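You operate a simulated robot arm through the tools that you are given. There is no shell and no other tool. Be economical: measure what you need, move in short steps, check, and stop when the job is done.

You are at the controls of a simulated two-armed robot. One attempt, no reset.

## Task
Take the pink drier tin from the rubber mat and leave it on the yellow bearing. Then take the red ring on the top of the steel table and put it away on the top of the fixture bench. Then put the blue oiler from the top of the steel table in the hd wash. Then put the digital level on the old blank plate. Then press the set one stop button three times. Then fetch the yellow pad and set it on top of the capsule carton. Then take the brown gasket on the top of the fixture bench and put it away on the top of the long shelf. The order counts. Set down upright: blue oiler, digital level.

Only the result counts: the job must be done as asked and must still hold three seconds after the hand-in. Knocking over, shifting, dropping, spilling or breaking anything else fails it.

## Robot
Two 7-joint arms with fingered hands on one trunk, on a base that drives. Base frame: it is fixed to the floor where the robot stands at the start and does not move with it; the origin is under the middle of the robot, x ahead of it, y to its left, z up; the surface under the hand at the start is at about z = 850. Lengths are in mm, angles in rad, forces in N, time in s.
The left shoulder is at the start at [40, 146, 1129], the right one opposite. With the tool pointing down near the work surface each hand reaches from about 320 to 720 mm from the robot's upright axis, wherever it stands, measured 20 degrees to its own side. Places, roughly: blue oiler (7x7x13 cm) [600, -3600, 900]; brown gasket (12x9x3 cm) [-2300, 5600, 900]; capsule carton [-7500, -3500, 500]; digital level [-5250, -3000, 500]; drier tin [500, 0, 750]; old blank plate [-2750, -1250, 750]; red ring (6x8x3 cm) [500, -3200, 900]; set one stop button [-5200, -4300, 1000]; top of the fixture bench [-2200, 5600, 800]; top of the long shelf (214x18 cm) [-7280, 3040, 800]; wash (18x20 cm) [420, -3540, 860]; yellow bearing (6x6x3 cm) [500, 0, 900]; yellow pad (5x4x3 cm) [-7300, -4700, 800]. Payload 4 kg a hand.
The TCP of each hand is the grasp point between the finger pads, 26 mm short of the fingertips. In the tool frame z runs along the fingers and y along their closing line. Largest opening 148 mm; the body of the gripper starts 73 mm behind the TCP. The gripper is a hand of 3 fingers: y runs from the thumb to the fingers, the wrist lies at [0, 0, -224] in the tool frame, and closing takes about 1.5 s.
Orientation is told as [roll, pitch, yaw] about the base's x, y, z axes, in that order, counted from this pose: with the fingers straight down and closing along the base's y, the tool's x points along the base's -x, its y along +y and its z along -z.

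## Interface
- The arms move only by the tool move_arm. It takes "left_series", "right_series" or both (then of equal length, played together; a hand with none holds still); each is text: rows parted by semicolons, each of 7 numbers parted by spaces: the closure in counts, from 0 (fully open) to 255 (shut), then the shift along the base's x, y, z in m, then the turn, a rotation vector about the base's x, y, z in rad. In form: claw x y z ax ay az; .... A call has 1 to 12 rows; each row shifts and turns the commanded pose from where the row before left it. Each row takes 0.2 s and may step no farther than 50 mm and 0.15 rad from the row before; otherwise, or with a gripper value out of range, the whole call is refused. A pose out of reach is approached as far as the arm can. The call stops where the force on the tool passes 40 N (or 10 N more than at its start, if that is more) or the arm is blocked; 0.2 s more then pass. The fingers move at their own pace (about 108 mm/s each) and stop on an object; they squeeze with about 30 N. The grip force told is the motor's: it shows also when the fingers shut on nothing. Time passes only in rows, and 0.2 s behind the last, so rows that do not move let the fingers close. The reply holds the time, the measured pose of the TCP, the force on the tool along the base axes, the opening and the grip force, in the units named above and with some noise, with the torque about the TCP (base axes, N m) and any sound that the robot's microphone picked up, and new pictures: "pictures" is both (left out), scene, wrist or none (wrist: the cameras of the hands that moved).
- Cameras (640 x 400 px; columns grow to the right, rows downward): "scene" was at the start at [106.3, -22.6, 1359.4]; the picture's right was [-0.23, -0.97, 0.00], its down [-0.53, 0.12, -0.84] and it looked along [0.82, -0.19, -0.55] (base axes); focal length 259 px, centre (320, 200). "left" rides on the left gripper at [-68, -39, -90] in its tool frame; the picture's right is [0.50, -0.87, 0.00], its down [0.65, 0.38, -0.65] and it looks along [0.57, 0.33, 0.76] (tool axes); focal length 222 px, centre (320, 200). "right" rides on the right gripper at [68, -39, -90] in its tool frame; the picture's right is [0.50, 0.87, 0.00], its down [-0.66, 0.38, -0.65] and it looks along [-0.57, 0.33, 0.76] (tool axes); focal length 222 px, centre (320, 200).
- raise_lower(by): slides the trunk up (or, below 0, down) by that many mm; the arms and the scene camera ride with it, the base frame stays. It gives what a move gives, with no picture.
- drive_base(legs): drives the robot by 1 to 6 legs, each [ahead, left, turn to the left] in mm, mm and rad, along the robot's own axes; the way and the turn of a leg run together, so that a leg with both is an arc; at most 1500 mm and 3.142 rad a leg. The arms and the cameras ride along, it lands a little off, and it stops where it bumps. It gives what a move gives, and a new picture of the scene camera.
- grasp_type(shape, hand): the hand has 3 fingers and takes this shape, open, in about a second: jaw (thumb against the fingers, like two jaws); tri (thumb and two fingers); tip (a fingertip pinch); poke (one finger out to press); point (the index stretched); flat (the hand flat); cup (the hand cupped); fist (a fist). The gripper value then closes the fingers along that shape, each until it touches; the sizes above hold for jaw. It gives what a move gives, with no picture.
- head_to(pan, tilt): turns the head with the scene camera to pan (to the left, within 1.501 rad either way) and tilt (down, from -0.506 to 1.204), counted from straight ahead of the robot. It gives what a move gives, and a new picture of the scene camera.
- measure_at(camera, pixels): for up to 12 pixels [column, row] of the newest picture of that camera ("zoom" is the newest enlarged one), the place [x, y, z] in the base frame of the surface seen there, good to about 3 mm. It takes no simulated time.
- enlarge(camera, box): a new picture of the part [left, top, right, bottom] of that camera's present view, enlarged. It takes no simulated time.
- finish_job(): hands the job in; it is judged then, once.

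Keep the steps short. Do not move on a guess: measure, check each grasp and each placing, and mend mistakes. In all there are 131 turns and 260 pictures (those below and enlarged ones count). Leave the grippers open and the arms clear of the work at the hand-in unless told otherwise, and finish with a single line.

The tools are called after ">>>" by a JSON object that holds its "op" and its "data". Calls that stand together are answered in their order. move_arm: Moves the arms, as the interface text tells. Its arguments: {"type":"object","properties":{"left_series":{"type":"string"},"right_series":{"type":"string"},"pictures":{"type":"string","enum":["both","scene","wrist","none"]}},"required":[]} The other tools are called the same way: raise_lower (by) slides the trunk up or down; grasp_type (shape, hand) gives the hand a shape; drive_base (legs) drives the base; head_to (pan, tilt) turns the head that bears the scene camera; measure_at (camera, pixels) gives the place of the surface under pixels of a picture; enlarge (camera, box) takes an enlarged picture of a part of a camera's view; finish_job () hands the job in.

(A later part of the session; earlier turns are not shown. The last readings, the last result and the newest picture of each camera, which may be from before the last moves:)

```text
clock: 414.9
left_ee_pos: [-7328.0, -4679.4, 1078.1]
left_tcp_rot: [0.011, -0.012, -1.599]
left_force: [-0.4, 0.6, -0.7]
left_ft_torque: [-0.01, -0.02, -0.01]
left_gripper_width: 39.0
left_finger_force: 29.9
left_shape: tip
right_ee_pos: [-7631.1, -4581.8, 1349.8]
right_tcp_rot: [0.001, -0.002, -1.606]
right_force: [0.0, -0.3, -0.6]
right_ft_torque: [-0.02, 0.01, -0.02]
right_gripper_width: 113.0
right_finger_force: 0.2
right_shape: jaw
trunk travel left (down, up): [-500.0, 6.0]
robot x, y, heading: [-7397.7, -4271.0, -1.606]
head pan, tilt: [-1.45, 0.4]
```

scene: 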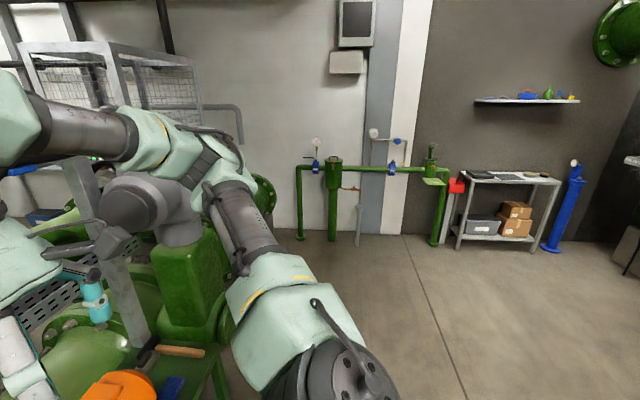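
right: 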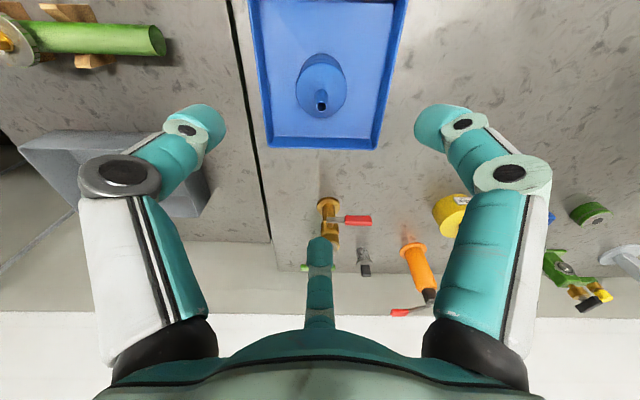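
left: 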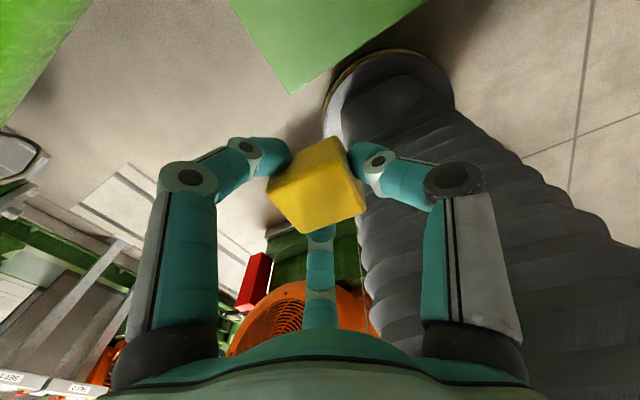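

The pad is held. Move 350 mm west for room, turn round to the right to face +y, and look for the carton.

>>> {"op": "drive_base", "data": {"legs": [[100, -300, 0], [-200, 0, 0], [0, 0, -1.55]]}}

>>> {"op": "head_to", "data": {"pan": -1.3, "tilt": 0.5}}

```text
clock: 422.0
left_ee_pos: [-8097.2, -4242.4, 1079.0]
left_tcp_rot: [0.011, -0.013, 3.14]
left_force: [0.3, -0.2, -1.2]
left_ft_torque: [-0.01, 0.0, 0.01]
left_gripper_width: 39.0
left_finger_force: 30.1
left_shape: tip
right_ee_pos: [-8009.4, -3936.8, 1348.8]
right_tcp_rot: [0.0, 0.001, 3.133]
right_force: [0.1, -0.5, 0.2]
right_ft_torque: [0.0, -0.01, 0.0]
right_gripper_width: 112.9
right_finger_force: 0.0
right_shape: jaw
trunk travel left (down, up): [-500.0, 6.0]
robot x, y, heading: [-7690.8, -4163.2, 3.131]
head pan, tilt: [-1.45, 0.4]
```

scene: 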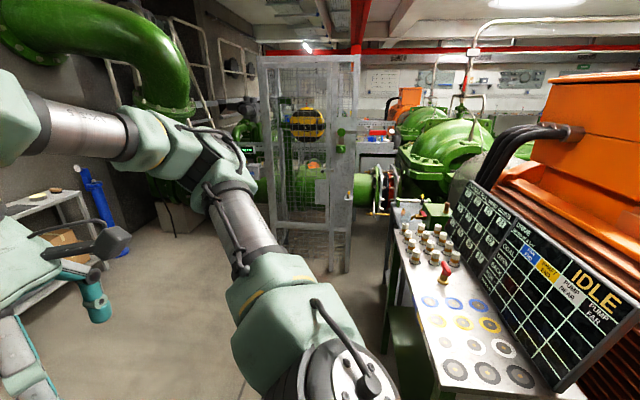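

```text
clock: 422.7
left_ee_pos: [-8098.2, -4242.7, 1077.7]
left_tcp_rot: [0.01, -0.011, 3.137]
left_force: [-0.8, -0.2, -0.4]
left_ft_torque: [0.03, -0.02, 0.0]
left_gripper_width: 38.9
left_finger_force: 30.0
left_shape: tip
right_ee_pos: [-8008.9, -3936.4, 1348.6]
right_tcp_rot: [0.001, 0.001, 3.132]
right_force: [0.3, -0.4, -0.2]
right_ft_torque: [0.0, 0.02, -0.01]
right_gripper_width: 113.3
right_finger_force: 0.1
right_shape: jaw
trunk travel left (down, up): [-500.0, 6.0]
robot x, y, heading: [-7694.3, -4164.5, 3.134]
head pan, tilt: [-1.3, 0.499]
```

scene: 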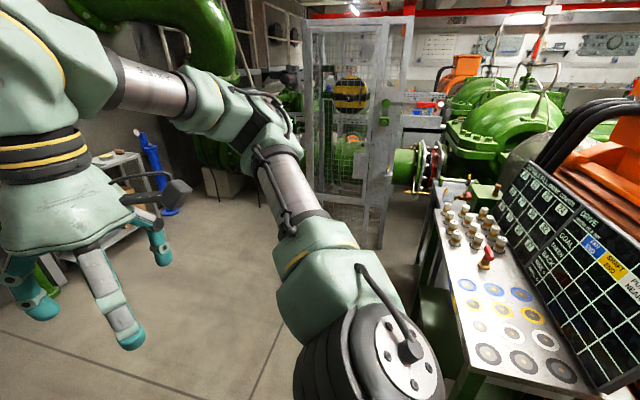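

A workbench stands on motor two's west side; the carton (z≈500) is perhaps on a lower shelf. I'll measure it.

>>> {"op": "measure_at", "data": {"camera": "scene", "pixels": [[440, 200], [455, 370], [580, 390], [485, 260], [375, 245], [330, 230], [560, 260], [430, 320], [280, 330]]}}

>>> {"op": "drive_base", "data": {"legs": [[450, -350, 0], [0, 0, -1.55], [-50, 0, -1.55]]}}

>>> {"op": "head_to", "data": {"pan": 0, "tilt": 0.6}}

```text
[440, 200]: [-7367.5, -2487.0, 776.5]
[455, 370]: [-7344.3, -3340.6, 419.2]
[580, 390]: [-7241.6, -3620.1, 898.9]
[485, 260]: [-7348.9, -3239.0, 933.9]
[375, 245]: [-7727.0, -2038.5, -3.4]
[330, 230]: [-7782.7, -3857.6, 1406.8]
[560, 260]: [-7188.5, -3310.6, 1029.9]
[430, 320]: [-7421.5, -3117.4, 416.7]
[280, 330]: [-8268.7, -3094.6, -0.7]
```

```text
clock: 433.5
left_ee_pos: [-7774.5, -3745.3, 1078.5]
left_tcp_rot: [0.011, -0.011, 0.02]
left_force: [-0.4, 0.1, -0.1]
left_ft_torque: [0.02, -0.02, 0.0]
left_gripper_width: 38.5
left_finger_force: 29.8
left_shape: tip
right_ee_pos: [-7855.1, -4053.5, 1349.4]
right_tcp_rot: [0.002, 0.0, 0.013]
right_force: [1.4, -0.6, -0.4]
right_ft_torque: [-0.01, -0.04, -0.02]
right_gripper_width: 113.0
right_finger_force: 0.1
right_shape: jaw
trunk travel left (down, up): [-500.0, 6.0]
robot x, y, heading: [-8181.3, -3831.7, 0.015]
head pan, tilt: [-1.3, 0.499]
```

scene: 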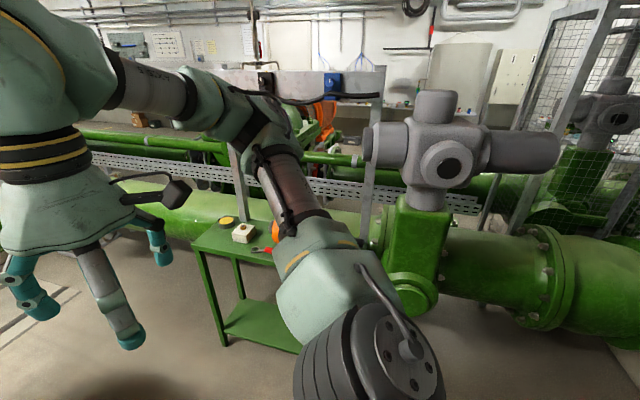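

```text
clock: 435.0
left_ee_pos: [-7773.4, -3745.1, 1078.2]
left_tcp_rot: [0.011, -0.013, 0.019]
left_force: [-0.4, -0.5, -0.1]
left_ft_torque: [0.0, 0.01, 0.01]
left_gripper_width: 38.5
left_finger_force: 30.4
left_shape: tip
right_ee_pos: [-7854.9, -4053.9, 1349.9]
right_tcp_rot: [0.0, 0.0, 0.013]
right_force: [0.2, -0.3, 0.6]
right_ft_torque: [0.01, -0.01, -0.03]
right_gripper_width: 112.9
right_finger_force: 0.1
right_shape: jaw
trunk travel left (down, up): [-500.0, 6.0]
robot x, y, heading: [-8179.6, -3835.8, 0.015]
head pan, tilt: [0.0, 0.6]
```

scene: 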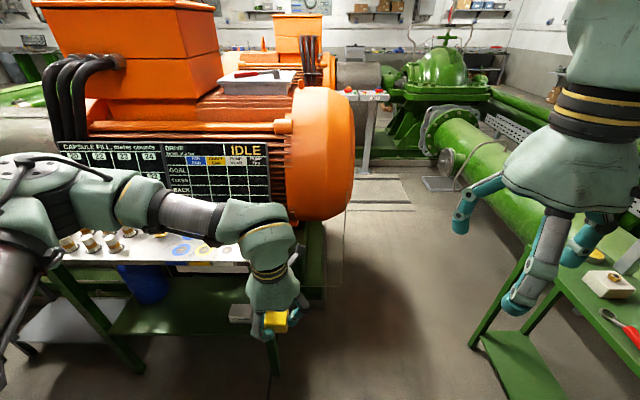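

Something grey is at (240,312) below the bench top. Shift left and lower the trunk to look under the bench.

>>> {"op": "drive_base", "data": {"legs": [[0, 330, 0]]}}

>>> {"op": "raise_lower", "data": {"by": -200}}

>>> {"op": "head_to", "data": {"pan": -0.15, "tilt": 0.55}}

```text
clock: 437.2
left_ee_pos: [-7776.4, -3416.5, 1078.5]
left_tcp_rot: [0.012, -0.012, 0.011]
left_force: [0.3, -0.4, -0.4]
left_ft_torque: [-0.01, -0.02, 0.02]
left_gripper_width: 38.3
left_finger_force: 29.9
left_shape: tip
right_ee_pos: [-7859.1, -3724.8, 1348.4]
right_tcp_rot: [0.003, 0.0, 0.008]
right_force: [-1.1, -1.5, 0.2]
right_ft_torque: [0.03, 0.01, 0.0]
right_gripper_width: 112.9
right_finger_force: 0.0
right_shape: jaw
trunk travel left (down, up): [-500.0, 6.0]
robot x, y, heading: [-8178.9, -3500.1, 0.007]
head pan, tilt: [0.0, 0.6]
```

scene: 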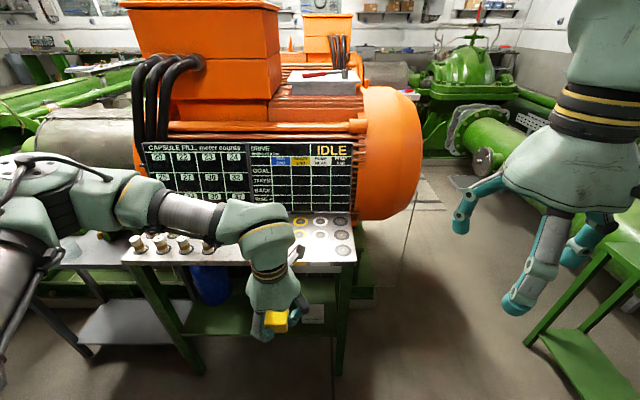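

```text
clock: 439.4
left_ee_pos: [-7774.8, -3413.8, 878.1]
left_tcp_rot: [0.009, -0.011, 0.012]
left_force: [-0.8, -0.2, 0.0]
left_ft_torque: [0.02, -0.02, -0.03]
left_gripper_width: 38.6
left_finger_force: 29.5
left_shape: tip
right_ee_pos: [-7859.8, -3721.2, 1148.9]
right_tcp_rot: [0.0, 0.0, 0.007]
right_force: [0.6, 0.3, 0.0]
right_ft_torque: [-0.01, 0.0, 0.01]
right_gripper_width: 112.8
right_finger_force: 0.0
right_shape: jaw
trunk travel left (down, up): [-300.0, 206.0]
robot x, y, heading: [-8180.5, -3498.3, 0.005]
head pan, tilt: [0.0, 0.6]
```

```text
clock: 440.1
left_ee_pos: [-7775.2, -3415.4, 880.1]
left_tcp_rot: [0.01, -0.013, 0.012]
left_force: [0.0, -0.1, -0.2]
left_ft_torque: [0.0, 0.03, -0.02]
left_gripper_width: 38.6
left_finger_force: 29.9
left_shape: tip
right_ee_pos: [-7857.9, -3721.7, 1149.0]
right_tcp_rot: [0.0, 0.0, 0.004]
right_force: [1.0, -0.5, 0.0]
right_ft_torque: [0.01, 0.01, 0.0]
right_gripper_width: 112.6
right_finger_force: 0.0
right_shape: jaw
trunk travel left (down, up): [-300.0, 206.0]
robot x, y, heading: [-8177.0, -3498.6, 0.005]
head pan, tilt: [-0.15, 0.55]
```

scene: 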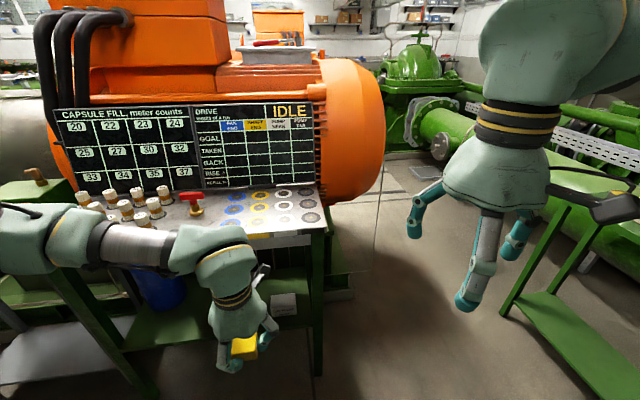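

A white carton is on the lower shelf at (284,304). I'll enlarge and measure it.

>>> {"op": "enlarge", "data": {"camera": "scene", "box": [230, 230, 350, 360]}}

>>> {"op": "measure_at", "data": {"camera": "scene", "pixels": [[284, 296], [284, 308], [272, 300], [297, 300], [313, 232], [322, 300], [300, 325], [270, 325], [318, 365], [240, 240], [215, 330]]}}

```text
3.08 times, centred on (290, 295) of scene
```

zoom: 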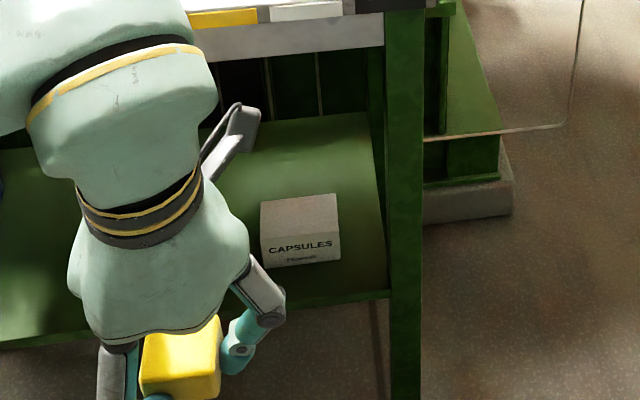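

```text
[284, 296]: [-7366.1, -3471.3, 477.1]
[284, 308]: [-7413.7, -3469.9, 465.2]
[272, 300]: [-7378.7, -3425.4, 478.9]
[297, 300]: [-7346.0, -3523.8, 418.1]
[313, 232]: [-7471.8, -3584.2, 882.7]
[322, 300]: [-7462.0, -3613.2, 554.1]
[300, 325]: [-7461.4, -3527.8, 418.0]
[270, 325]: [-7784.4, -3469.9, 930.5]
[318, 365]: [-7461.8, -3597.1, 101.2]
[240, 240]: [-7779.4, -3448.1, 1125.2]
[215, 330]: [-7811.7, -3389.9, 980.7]
```

The carton "CAPSULES" stands on the lower shelf with top z≈478. I'll measure its outline and the bench's apron overhead.

>>> {"op": "measure_at", "data": {"camera": "zoom", "pixels": [[290, 30], [290, 68], [340, 45], [262, 205], [335, 198], [263, 238], [338, 235], [300, 218], [300, 120], [390, 290], [200, 310], [240, 90]]}}

```text
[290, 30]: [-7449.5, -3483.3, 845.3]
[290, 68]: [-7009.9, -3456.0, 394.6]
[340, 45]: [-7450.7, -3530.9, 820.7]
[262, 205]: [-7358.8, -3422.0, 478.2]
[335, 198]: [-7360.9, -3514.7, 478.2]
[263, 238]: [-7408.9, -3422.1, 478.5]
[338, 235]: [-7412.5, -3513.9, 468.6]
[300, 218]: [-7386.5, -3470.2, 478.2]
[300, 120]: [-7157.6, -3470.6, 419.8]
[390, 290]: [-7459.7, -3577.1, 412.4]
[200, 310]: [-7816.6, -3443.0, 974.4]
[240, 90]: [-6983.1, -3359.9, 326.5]
```

The carton top spans x -7412..-7359, y -3422..-3514; the apron bottom overhead is at ≈805. The hand must come in leaning about 25°. Lower the trunk and yaw the left hand +90° here in free space.

>>> {"op": "raise_lower", "data": {"by": -290}}

>>> {"op": "move_arm", "data": {"left_series": "255 0 0 0 0 0 0.142;255 0 0 0 0 0 0.142;255 0 0 0 0 0 0.142;255 0 0 0 0 0 0.142;255 0 0 0 0 0 0.142;255 0 0 0 0 0 0.142;255 0 0 0 0 0 0.142;255 0 0 0 0 0 0.142;255 0 0 0 0 0 0.142;255 0 0 0 0 0 0.142;255 0 0 0 0 0 0.142;255 0 0 0 0 0 0", "pictures": "wrist"}}

```text
clock: 443.0
left_ee_pos: [-7775.6, -3415.7, 588.5]
left_tcp_rot: [0.011, -0.012, 0.013]
left_force: [0.8, 0.5, 0.3]
left_ft_torque: [-0.01, 0.01, 0.01]
left_gripper_width: 38.4
left_finger_force: 30.4
left_shape: tip
right_ee_pos: [-7859.4, -3721.3, 860.1]
right_tcp_rot: [0.0, 0.0, 0.005]
right_force: [-0.1, -0.5, 0.0]
right_ft_torque: [0.0, 0.0, 0.01]
right_gripper_width: 112.9
right_finger_force: 0.0
right_shape: jaw
trunk travel left (down, up): [-10.0, 496.0]
robot x, y, heading: [-8175.4, -3503.0, 0.003]
head pan, tilt: [-0.15, 0.55]
```

```text
clock: 445.6
left_ee_pos: [-7776.7, -3414.9, 589.7]
left_tcp_rot: [0.009, -0.011, 1.577]
left_force: [0.2, -0.1, -0.4]
left_ft_torque: [0.01, -0.01, -0.01]
left_gripper_width: 38.4
left_finger_force: 30.0
left_shape: tip
right_ee_pos: [-7859.2, -3722.7, 860.3]
right_tcp_rot: [0.0, -0.001, 0.006]
right_force: [1.4, -0.2, 0.5]
right_ft_torque: [-0.03, 0.0, -0.01]
right_gripper_width: 112.7
right_finger_force: 0.0
right_shape: jaw
trunk travel left (down, up): [-10.0, 496.0]
robot x, y, heading: [-8177.6, -3502.7, 0.002]
head pan, tilt: [-0.15, 0.55]
```

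left: 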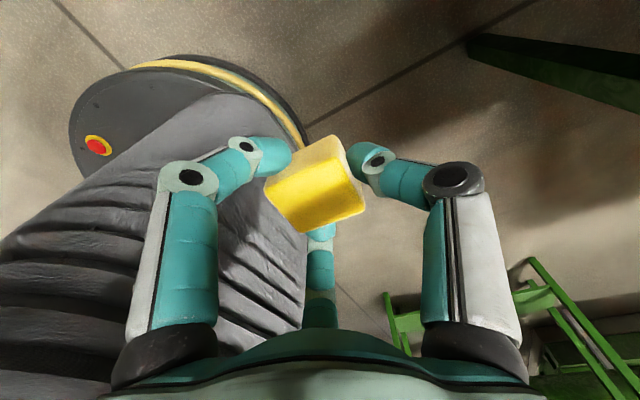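

Tilt 25° forward about the wrist, then drive 200 mm ahead and 55 mm right.

>>> {"op": "move_arm", "data": {"left_series": "255 0.0324 0 0.0024 0 -0.1453 0;255 0.0317 0 0.007 0 -0.1453 0;255 0.0305 0 0.0114 0 -0.1453 0;255 0 0 0 0 0 0", "pictures": "none"}}

>>> {"op": "drive_base", "data": {"legs": [[190, -55, 0]]}}

```text
clock: 446.6
left_ee_pos: [-7681.3, -3413.0, 610.6]
left_tcp_rot: [-0.427, -0.011, 1.579]
left_force: [-0.4, 0.1, -0.1]
left_ft_torque: [0.01, -0.02, 0.04]
left_gripper_width: 38.2
left_finger_force: 30.1
left_shape: tip
right_ee_pos: [-7858.4, -3721.9, 859.6]
right_tcp_rot: [0.0, 0.001, 0.005]
right_force: [-0.2, 0.1, 0.0]
right_ft_torque: [-0.01, -0.06, 0.02]
right_gripper_width: 113.0
right_finger_force: 0.0
right_shape: jaw
trunk travel left (down, up): [-10.0, 496.0]
robot x, y, heading: [-8175.1, -3499.4, 0.001]
head pan, tilt: [-0.15, 0.55]
```

```text
clock: 448.2
left_ee_pos: [-7495.2, -3463.0, 611.3]
left_tcp_rot: [-0.425, -0.01, 1.584]
left_force: [0.7, -0.1, -1.3]
left_ft_torque: [-0.01, -0.01, -0.02]
left_gripper_width: 38.3
left_finger_force: 29.8
left_shape: tip
right_ee_pos: [-7672.4, -3774.0, 859.7]
right_tcp_rot: [0.001, 0.002, 0.008]
right_force: [0.2, 0.2, 0.3]
right_ft_torque: [-0.02, 0.01, -0.04]
right_gripper_width: 113.0
right_finger_force: 0.1
right_shape: jaw
trunk travel left (down, up): [-10.0, 496.0]
robot x, y, heading: [-7992.3, -3556.9, 0.009]
head pan, tilt: [-0.15, 0.55]
```

scene: 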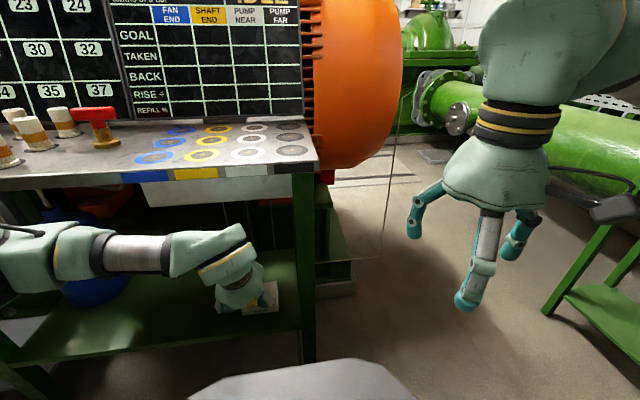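

Now in with the arm: +95 mm in x and 51 mm down, keeping the pad above the carton.

>>> {"op": "move_arm", "data": {"left_series": "255 0.032 -0.002 -0.015 0 0 0;255 0.032 -0.002 -0.018 0 0 0;255 0.031 -0.001 -0.018 0 0 0;255 0 0 0 0 0 0"}}

```text
clock: 449.2
left_ee_pos: [-7400.2, -3468.9, 559.3]
left_tcp_rot: [-0.426, -0.013, 1.582]
left_force: [0.4, -0.2, -0.1]
left_ft_torque: [0.0, 0.04, 0.01]
left_gripper_width: 38.5
left_finger_force: 30.0
left_shape: tip
right_ee_pos: [-7673.9, -3773.2, 859.8]
right_tcp_rot: [-0.001, 0.001, 0.006]
right_force: [-0.2, -0.6, 1.2]
right_ft_torque: [0.01, -0.01, 0.0]
right_gripper_width: 112.8
right_finger_force: 0.1
right_shape: jaw
trunk travel left (down, up): [-10.0, 496.0]
robot x, y, heading: [-7992.3, -3554.8, 0.011]
head pan, tilt: [-0.15, 0.55]
5 turns are left
```

scene: 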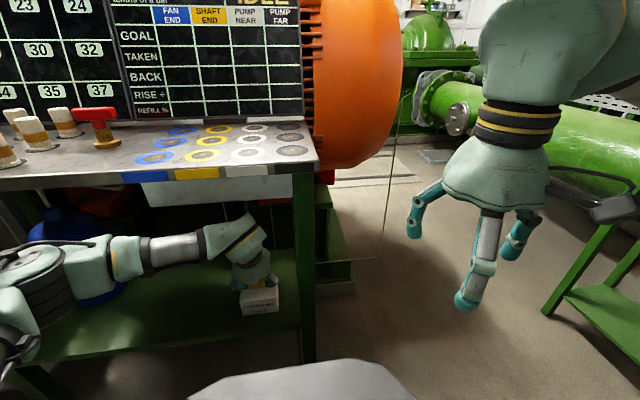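
left: 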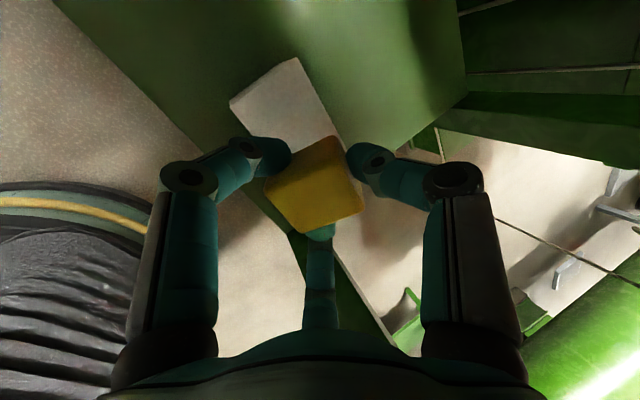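

The call budget is nearly used up (5 turns), so I'll group many calls per turn from here. Lower the pad, release, retreat, take a picture, then restore the hand and drive back along the known route to the east end of the corridor.

>>> {"op": "move_arm", "data": {"left_series": "255 0 0 -0.02 0 0 0;255 0 0 -0.014 0 0 0;255 0 0 -0.006 0 0 0;255 0 0 -0.003 0 0 0;255 0 0 0 0 0 0;160 0 0 0 0 0 0;110 0 0 0 0 0 0;60 0 0 0 0 0 0;60 0 0 0 0 0 0;60 -0.008 0 0.018 0 0 0;60 -0.012 0 0.026 0 0 0;60 -0.012 0 0.026 0 0 0", "pictures": "wrist"}}

>>> {"op": "move_arm", "data": {"left_series": "60 -0.045 0 0.01 0 0 0;60 -0.045 0 0.01 0 0 0;60 0 0 0 0 0 0", "pictures": "both"}}

>>> {"op": "enlarge", "data": {"camera": "scene", "box": [220, 250, 320, 330]}}

>>> {"op": "drive_base", "data": {"legs": [[-250, 0, 0]]}}

>>> {"op": "raise_lower", "data": {"by": 390}}

>>> {"op": "move_arm", "data": {"left_series": "60 -0.0305 0 -0.0114 0 0.1453 0;60 -0.0317 0 -0.007 0 0.1453 0;60 -0.0324 0 -0.0024 0 0.1453 0;60 0 0 0 0 0 -0.1425;60 0 0 0 0 0 -0.1425;60 0 0 0 0 0 -0.1425;60 0 0 0 0 0 -0.1425;60 0 0 0 0 0 -0.1425;60 0 0 0 0 0 -0.1425;60 0 0 0 0 0 -0.1425;60 0 0 0 0 0 -0.1425", "pictures": "none"}}

>>> {"op": "move_arm", "data": {"left_series": "60 0 0 0.03 0 0 -0.1425;60 0 0 0.03 0 0 -0.1425;60 0 0 0 0 0 -0.1425", "pictures": "none"}}

>>> {"op": "drive_base", "data": {"legs": [[0, -700, -0.01], [850, 0, 0], [500, -230, 0], [1075, 0, 0]]}}

>>> {"op": "drive_base", "data": {"legs": [[0, 1500, 0], [0, 850, 0]]}}

>>> {"op": "drive_base", "data": {"legs": [[1500, 0, 0], [1500, 0, 0], [640, 0, 0]]}}

```text
clock: 451.8
left_ee_pos: [-7434.4, -3467.5, 588.3]
left_tcp_rot: [-0.427, -0.01, 1.583]
left_force: [0.0, 0.2, -0.6]
left_ft_torque: [0.01, 0.01, -0.01]
left_gripper_width: 113.0
left_finger_force: 0.0
left_shape: tip
right_ee_pos: [-7673.9, -3773.4, 860.4]
right_tcp_rot: [0.0, 0.0, 0.007]
right_force: [1.0, -1.1, -0.3]
right_ft_torque: [0.03, 0.0, -0.01]
right_gripper_width: 113.1
right_finger_force: 0.0
right_shape: jaw
trunk travel left (down, up): [-10.0, 496.0]
robot x, y, heading: [-7993.2, -3551.0, 0.011]
head pan, tilt: [-0.15, 0.55]
```

left: 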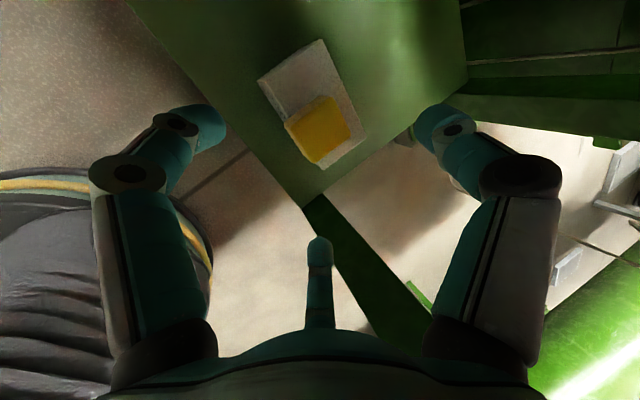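

```text
clock: 452.6
left_ee_pos: [-7523.3, -3468.9, 609.6]
left_tcp_rot: [-0.426, -0.01, 1.583]
left_force: [-0.5, 0.6, 0.4]
left_ft_torque: [0.0, -0.02, -0.03]
left_gripper_width: 112.8
left_finger_force: 0.1
left_shape: tip
right_ee_pos: [-7673.0, -3772.5, 859.5]
right_tcp_rot: [-0.001, -0.001, 0.008]
right_force: [0.2, 0.5, -0.5]
right_ft_torque: [0.0, 0.0, -0.02]
right_gripper_width: 113.1
right_finger_force: 0.0
right_shape: jaw
trunk travel left (down, up): [-10.0, 496.0]
robot x, y, heading: [-7990.9, -3553.6, 0.008]
head pan, tilt: [-0.15, 0.55]
```

scene: 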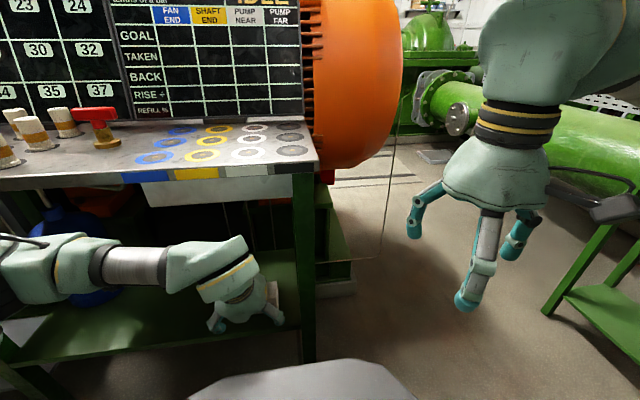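
left: 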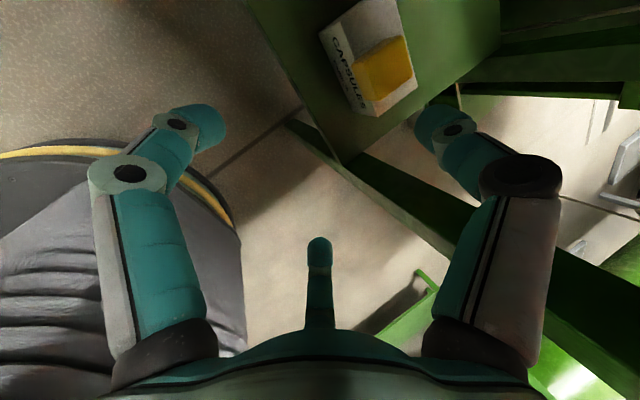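

```text
5.00 times, centred on (270, 290) of scene
```

zoom: 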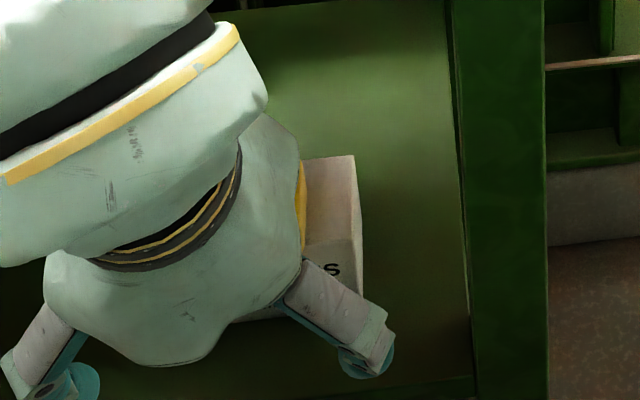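

```text
clock: 454.4
left_ee_pos: [-7771.1, -3470.1, 611.0]
left_tcp_rot: [-0.428, -0.01, 1.586]
left_force: [-0.1, 0.6, -0.7]
left_ft_torque: [0.01, 0.0, 0.0]
left_gripper_width: 113.0
left_finger_force: 0.1
left_shape: tip
right_ee_pos: [-7920.1, -3774.6, 859.4]
right_tcp_rot: [0.0, 0.001, 0.008]
right_force: [-0.7, 0.1, 0.5]
right_ft_torque: [-0.01, 0.0, -0.01]
right_gripper_width: 113.2
right_finger_force: 0.1
right_shape: jaw
trunk travel left (down, up): [-10.0, 496.0]
robot x, y, heading: [-8238.1, -3555.9, 0.013]
head pan, tilt: [-0.15, 0.55]
```

scene: 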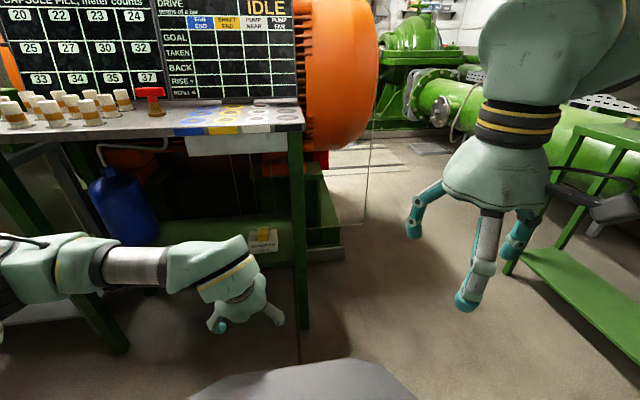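

```text
clock: 458.1
left_ee_pos: [-7770.2, -3470.3, 999.0]
left_tcp_rot: [-0.425, -0.011, 1.584]
left_force: [0.1, -0.3, -0.5]
left_ft_torque: [0.02, -0.03, 0.0]
left_gripper_width: 113.1
left_finger_force: 0.1
left_shape: tip
right_ee_pos: [-7919.7, -3773.8, 1248.1]
right_tcp_rot: [0.0, 0.002, 0.009]
right_force: [0.2, -0.5, 0.1]
right_ft_torque: [0.0, 0.01, 0.0]
right_gripper_width: 113.0
right_finger_force: 0.0
right_shape: jaw
trunk travel left (down, up): [-400.0, 106.0]
robot x, y, heading: [-8239.0, -3552.9, 0.008]
head pan, tilt: [-0.15, 0.55]
```

```text
clock: 460.5
left_ee_pos: [-7864.8, -3470.7, 978.9]
left_tcp_rot: [0.01, -0.014, 0.437]
left_force: [0.4, -0.7, 0.0]
left_ft_torque: [0.01, -0.01, 0.01]
left_gripper_width: 112.7
left_finger_force: 0.0
left_shape: tip
right_ee_pos: [-7921.3, -3774.1, 1248.4]
right_tcp_rot: [0.0, -0.001, 0.008]
right_force: [0.1, -0.1, 0.4]
right_ft_torque: [-0.01, 0.0, 0.0]
right_gripper_width: 112.8
right_finger_force: 0.1
right_shape: jaw
trunk travel left (down, up): [-400.0, 106.0]
robot x, y, heading: [-8238.7, -3555.3, 0.008]
head pan, tilt: [-0.15, 0.55]
```

```text
clock: 461.3
left_ee_pos: [-7865.9, -3470.1, 1039.0]
left_tcp_rot: [0.008, -0.014, 0.011]
left_force: [0.2, 0.1, 0.7]
left_ft_torque: [0.02, 0.0, 0.01]
left_gripper_width: 112.8
left_finger_force: 0.1
left_shape: tip
right_ee_pos: [-7919.3, -3774.0, 1249.2]
right_tcp_rot: [0.0, 0.002, 0.009]
right_force: [0.5, -0.8, -0.2]
right_ft_torque: [0.02, -0.01, 0.04]
right_gripper_width: 113.1
right_finger_force: 0.0
right_shape: jaw
trunk travel left (down, up): [-400.0, 106.0]
robot x, y, heading: [-8236.7, -3554.9, 0.013]
head pan, tilt: [-0.15, 0.55]
```

```text
clock: 477.2
left_ee_pos: [-5423.1, -4395.3, 1037.9]
left_tcp_rot: [0.01, -0.014, 0.0]
left_force: [0.7, -0.7, -0.4]
left_ft_torque: [-0.01, -0.03, 0.03]
left_gripper_width: 112.8
left_finger_force: 0.1
left_shape: tip
right_ee_pos: [-5481.5, -4699.2, 1248.9]
right_tcp_rot: [-0.001, -0.001, -0.002]
right_force: [0.0, 0.0, 0.4]
right_ft_torque: [0.02, 0.02, -0.01]
right_gripper_width: 113.3
right_finger_force: 0.0
right_shape: jaw
trunk travel left (down, up): [-400.0, 106.0]
robot x, y, heading: [-5797.3, -4474.5, -0.007]
head pan, tilt: [-0.15, 0.55]
```

scene: 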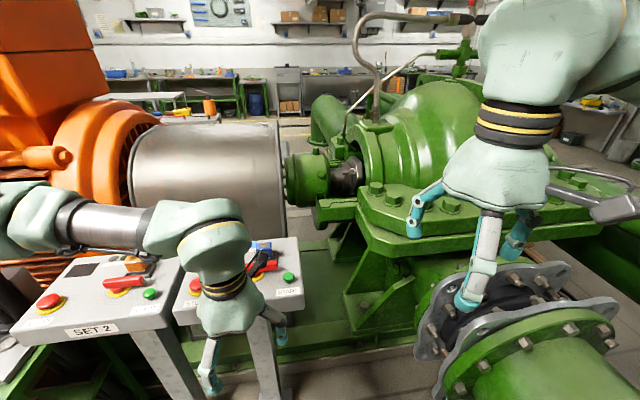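

```text
clock: 488.9
left_ee_pos: [-5380.5, -2021.8, 1039.3]
left_tcp_rot: [0.011, -0.013, -0.01]
left_force: [0.2, -0.1, 0.0]
left_ft_torque: [0.01, 0.0, 0.04]
left_gripper_width: 113.3
left_finger_force: 0.0
left_shape: tip
right_ee_pos: [-5442.2, -2324.2, 1249.4]
right_tcp_rot: [0.002, -0.001, -0.012]
right_force: [0.6, 0.9, 0.9]
right_ft_torque: [0.0, -0.02, 0.0]
right_gripper_width: 113.0
right_finger_force: 0.2
right_shape: jaw
trunk travel left (down, up): [-400.0, 106.0]
robot x, y, heading: [-5757.2, -2094.9, -0.012]
head pan, tilt: [-0.15, 0.55]
```

scene: 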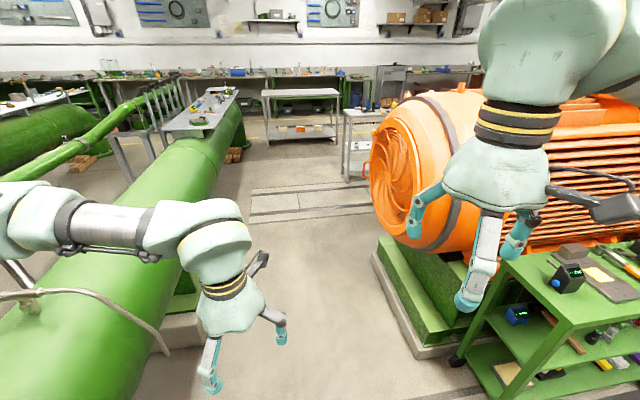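

```text
clock: 506.6
left_ee_pos: [-1749.9, -1879.0, 1039.3]
left_tcp_rot: [0.011, -0.016, 0.066]
left_force: [-0.4, 0.0, 0.1]
left_ft_torque: [-0.02, 0.01, 0.02]
left_gripper_width: 112.7
left_finger_force: 0.1
left_shape: tip
right_ee_pos: [-1789.0, -2185.4, 1249.3]
right_tcp_rot: [-0.001, -0.002, 0.061]
right_force: [0.4, -0.1, -0.3]
right_ft_torque: [0.01, 0.01, -0.01]
right_gripper_width: 112.9
right_finger_force: 0.2
right_shape: jaw
trunk travel left (down, up): [-400.0, 106.0]
robot x, y, heading: [-2119.6, -1979.1, 0.061]
head pan, tilt: [-0.15, 0.55]
4 turns are left
```

scene: 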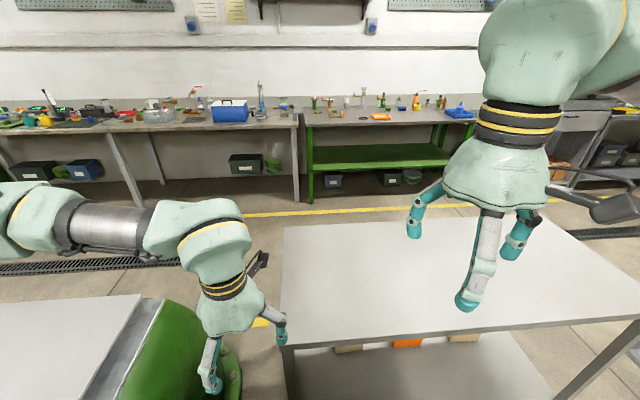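

The pad sits on the carton and the corridor run went well: robot at (-2119,-1979). Next, in one turn: drive round through the gap and aisle to the fixture bench, turn the left hand ready, and take pictures with a grid of measurements.

>>> {"op": "drive_base", "data": {"legs": [[-45, -50, -0.061], [0, -1500, 0], [1500, 0, 0], [300, 0, 0], [0, 0, 1.57]]}}

>>> {"op": "drive_base", "data": {"legs": [[1500, 0, 0], [1500, 0, 0], [1500, 0, 0], [1500, 0, 0], [1500, 0, 0]]}}

>>> {"op": "drive_base", "data": {"legs": [[0, 1500, 0], [0, 340, 0], [880, 0, 0]]}}

>>> {"op": "head_to", "data": {"pan": 0.1, "tilt": 0.6}}

>>> {"op": "move_arm", "data": {"left_series": "100 0 0 0 0 0 -0.145;100 0 0 0 0 0 -0.145;100 0 0 0 0 0 -0.145;100 0 0 0 0 0 -0.145;100 0 0 0 0 0 -0.145;100 0 0 0 0 0 -0.145;100 0 0 0 0 0 -0.145;100 0 0 0 0 0 -0.145;100 0 0 0 0 0 -0.145;100 0 0 0 0 0 -0.145;100 0 0 0 0 0 0", "pictures": "both"}}

>>> {"op": "enlarge", "data": {"camera": "scene", "box": [190, 150, 430, 300]}}

>>> {"op": "measure_at", "data": {"camera": "scene", "pixels": [[220, 190], [252, 190], [284, 190], [316, 190], [348, 190], [380, 190], [220, 210], [252, 210], [284, 210], [316, 210], [348, 210], [380, 210]]}}

>>> {"op": "measure_at", "data": {"camera": "scene", "pixels": [[220, 230], [252, 230], [284, 230], [316, 230], [348, 230], [380, 230], [220, 250], [252, 250], [284, 250], [316, 250], [348, 250], [380, 250]]}}

>>> {"op": "measure_at", "data": {"camera": "scene", "pixels": [[220, 275], [252, 275], [284, 275], [316, 275], [348, 275], [380, 275], [220, 300], [252, 300], [284, 300], [316, 300], [348, 300], [380, 300]]}}

```text
clock: 527.1
left_ee_pos: [-410.2, -3207.0, 1038.5]
left_tcp_rot: [0.012, -0.014, 1.514]
left_force: [-0.1, -0.9, 0.5]
left_ft_torque: [-0.01, 0.02, -0.01]
left_gripper_width: 113.0
left_finger_force: 0.1
left_shape: tip
right_ee_pos: [-112.7, -3282.6, 1249.4]
right_tcp_rot: [-0.001, -0.001, 1.512]
right_force: [0.1, 0.3, 0.2]
right_ft_torque: [0.01, 0.02, 0.0]
right_gripper_width: 113.3
right_finger_force: 0.2
right_shape: jaw
trunk travel left (down, up): [-400.0, 106.0]
robot x, y, heading: [-354.7, -3584.0, 1.512]
head pan, tilt: [-0.15, 0.55]
```

scene: 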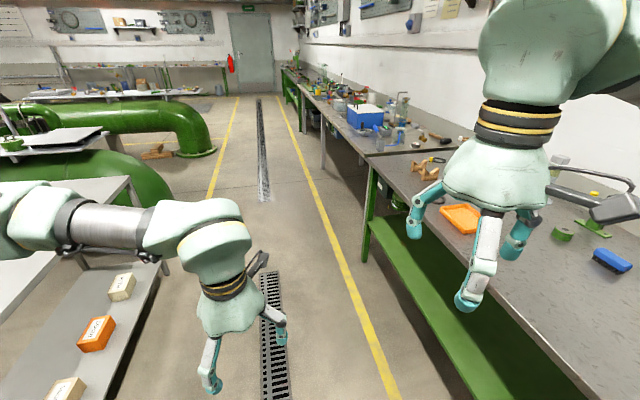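

```text
clock: 562.3
left_ee_pos: [-63.1, 4215.7, 1038.2]
left_tcp_rot: [0.008, -0.015, 1.579]
left_force: [0.5, 0.3, -0.6]
left_ft_torque: [0.0, 0.05, 0.03]
left_gripper_width: 113.0
left_finger_force: 0.1
left_shape: tip
right_ee_pos: [242.4, 4161.4, 1249.5]
right_tcp_rot: [0.0, 0.003, 1.578]
right_force: [0.1, -0.1, -0.1]
right_ft_torque: [0.03, 0.01, 0.01]
right_gripper_width: 113.0
right_finger_force: 0.1
right_shape: jaw
trunk travel left (down, up): [-400.0, 106.0]
robot x, y, heading: [21.9, 3839.3, 1.573]
head pan, tilt: [-0.15, 0.55]
stopped in leg 5: the robot was blocked; the commanded pose is now the measured one
```

scene: 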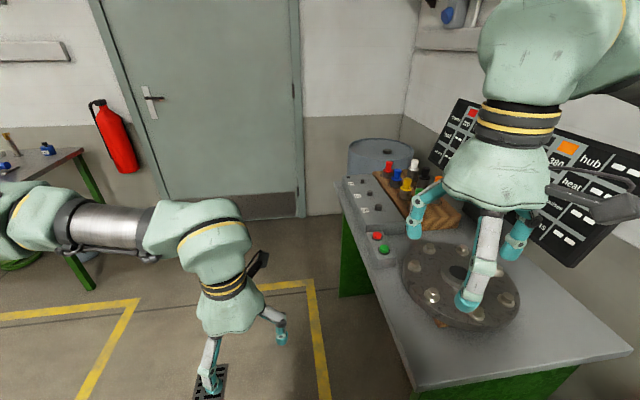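

```text
clock: 575.6
left_ee_pos: [-1898.9, 5058.8, 1038.9]
left_tcp_rot: [0.007, -0.013, 1.582]
left_force: [-0.1, 0.2, 0.6]
left_ft_torque: [0.05, -0.03, 0.02]
left_gripper_width: 112.7
left_finger_force: 0.0
left_shape: tip
right_ee_pos: [-1595.8, 5005.7, 1249.8]
right_tcp_rot: [0.001, 0.002, 1.582]
right_force: [0.3, -0.2, 0.0]
right_ft_torque: [0.01, 0.0, 0.0]
right_gripper_width: 113.0
right_finger_force: 0.1
right_shape: jaw
trunk travel left (down, up): [-400.0, 106.0]
robot x, y, heading: [-1814.9, 4688.2, 1.581]
head pan, tilt: [-0.15, 0.55]
```

scene: 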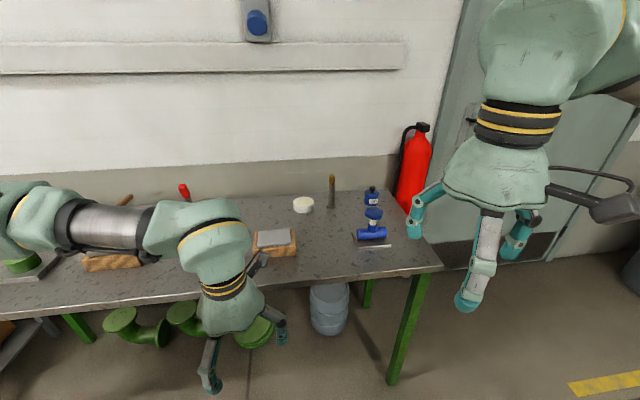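

```text
clock: 576.4
left_ee_pos: [-1898.0, 5060.1, 1037.6]
left_tcp_rot: [0.009, -0.013, 1.583]
left_force: [0.3, 0.0, -0.6]
left_ft_torque: [0.03, -0.03, -0.01]
left_gripper_width: 112.7
left_finger_force: 0.1
left_shape: tip
right_ee_pos: [-1594.9, 5007.5, 1248.9]
right_tcp_rot: [-0.001, 0.002, 1.581]
right_force: [0.3, 0.0, 0.0]
right_ft_torque: [0.01, 0.0, -0.01]
right_gripper_width: 113.0
right_finger_force: 0.0
right_shape: jaw
trunk travel left (down, up): [-400.0, 106.0]
robot x, y, heading: [-1814.4, 4685.3, 1.582]
head pan, tilt: [0.099, 0.6]
```

scene: 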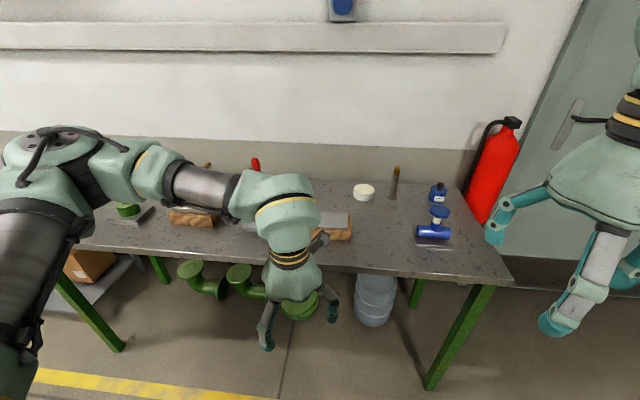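

```text
clock: 578.8
left_ee_pos: [-1898.7, 5059.9, 1037.7]
left_tcp_rot: [0.008, -0.015, 0.129]
left_force: [0.5, 0.6, 0.0]
left_ft_torque: [-0.03, -0.02, -0.02]
left_gripper_width: 90.7
left_finger_force: 0.0
left_shape: tip
right_ee_pos: [-1594.3, 5006.8, 1250.0]
right_tcp_rot: [0.0, -0.001, 1.582]
right_force: [-0.2, 0.5, -1.1]
right_ft_torque: [0.01, -0.04, 0.03]
right_gripper_width: 113.1
right_finger_force: 0.0
right_shape: jaw
trunk travel left (down, up): [-400.0, 106.0]
robot x, y, heading: [-1812.9, 4687.7, 1.579]
head pan, tilt: [0.099, 0.6]
```

scene: 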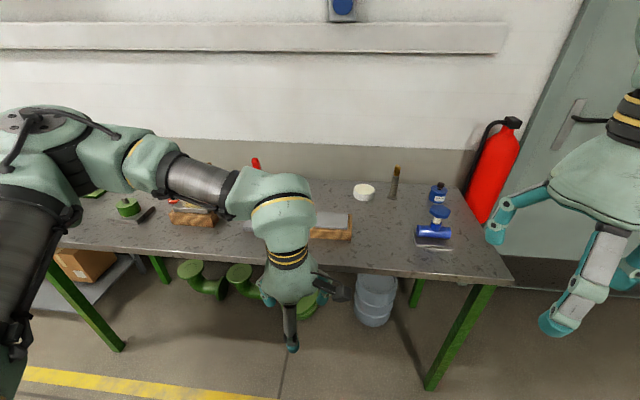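
left: 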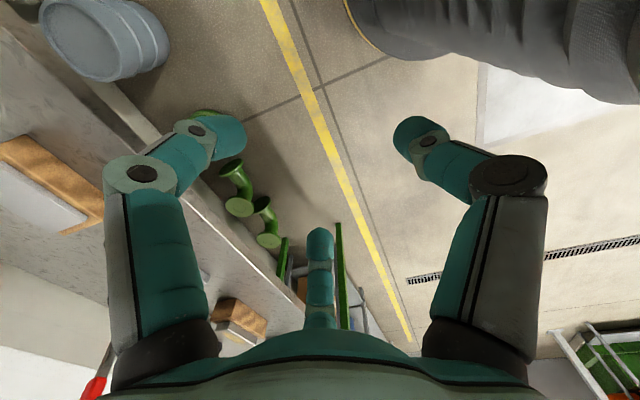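

```text
2.67 times, centred on (310, 225) of scene
```

zoom: 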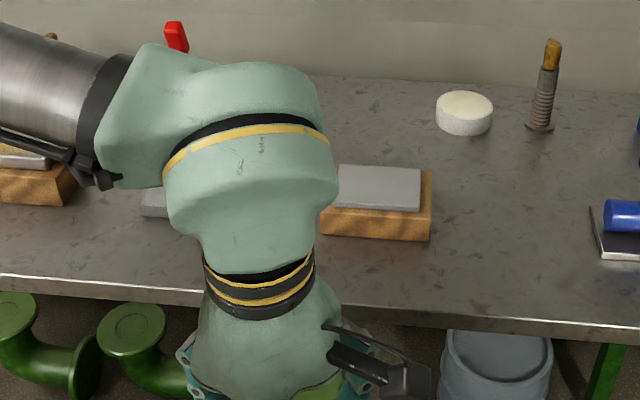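

```text
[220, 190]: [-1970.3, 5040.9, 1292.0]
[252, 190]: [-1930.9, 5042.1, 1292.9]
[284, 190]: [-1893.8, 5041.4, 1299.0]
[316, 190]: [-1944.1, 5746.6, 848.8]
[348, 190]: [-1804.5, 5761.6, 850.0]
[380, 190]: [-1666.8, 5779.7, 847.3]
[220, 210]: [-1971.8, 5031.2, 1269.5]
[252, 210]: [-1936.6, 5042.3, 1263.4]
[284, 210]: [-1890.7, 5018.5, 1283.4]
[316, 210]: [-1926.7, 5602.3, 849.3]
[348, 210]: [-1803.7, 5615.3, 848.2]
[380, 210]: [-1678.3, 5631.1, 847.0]
```

```text
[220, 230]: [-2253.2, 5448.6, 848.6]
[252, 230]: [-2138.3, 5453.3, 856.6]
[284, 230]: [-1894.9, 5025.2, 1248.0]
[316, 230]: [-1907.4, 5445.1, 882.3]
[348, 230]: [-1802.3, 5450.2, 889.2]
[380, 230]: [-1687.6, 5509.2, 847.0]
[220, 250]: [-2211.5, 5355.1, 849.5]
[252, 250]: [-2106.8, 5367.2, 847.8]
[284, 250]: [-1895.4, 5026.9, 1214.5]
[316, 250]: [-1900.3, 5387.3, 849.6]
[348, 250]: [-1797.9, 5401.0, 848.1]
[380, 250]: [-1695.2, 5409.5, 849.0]
```

```text
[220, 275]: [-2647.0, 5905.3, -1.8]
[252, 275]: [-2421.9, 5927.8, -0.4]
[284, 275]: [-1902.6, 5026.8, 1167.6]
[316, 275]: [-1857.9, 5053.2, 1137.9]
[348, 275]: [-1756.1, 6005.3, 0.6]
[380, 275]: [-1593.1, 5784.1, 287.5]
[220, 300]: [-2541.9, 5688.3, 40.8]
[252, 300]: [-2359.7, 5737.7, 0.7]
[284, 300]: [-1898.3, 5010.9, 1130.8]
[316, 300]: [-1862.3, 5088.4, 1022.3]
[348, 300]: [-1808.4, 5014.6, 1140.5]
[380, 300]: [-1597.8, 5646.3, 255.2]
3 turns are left
```

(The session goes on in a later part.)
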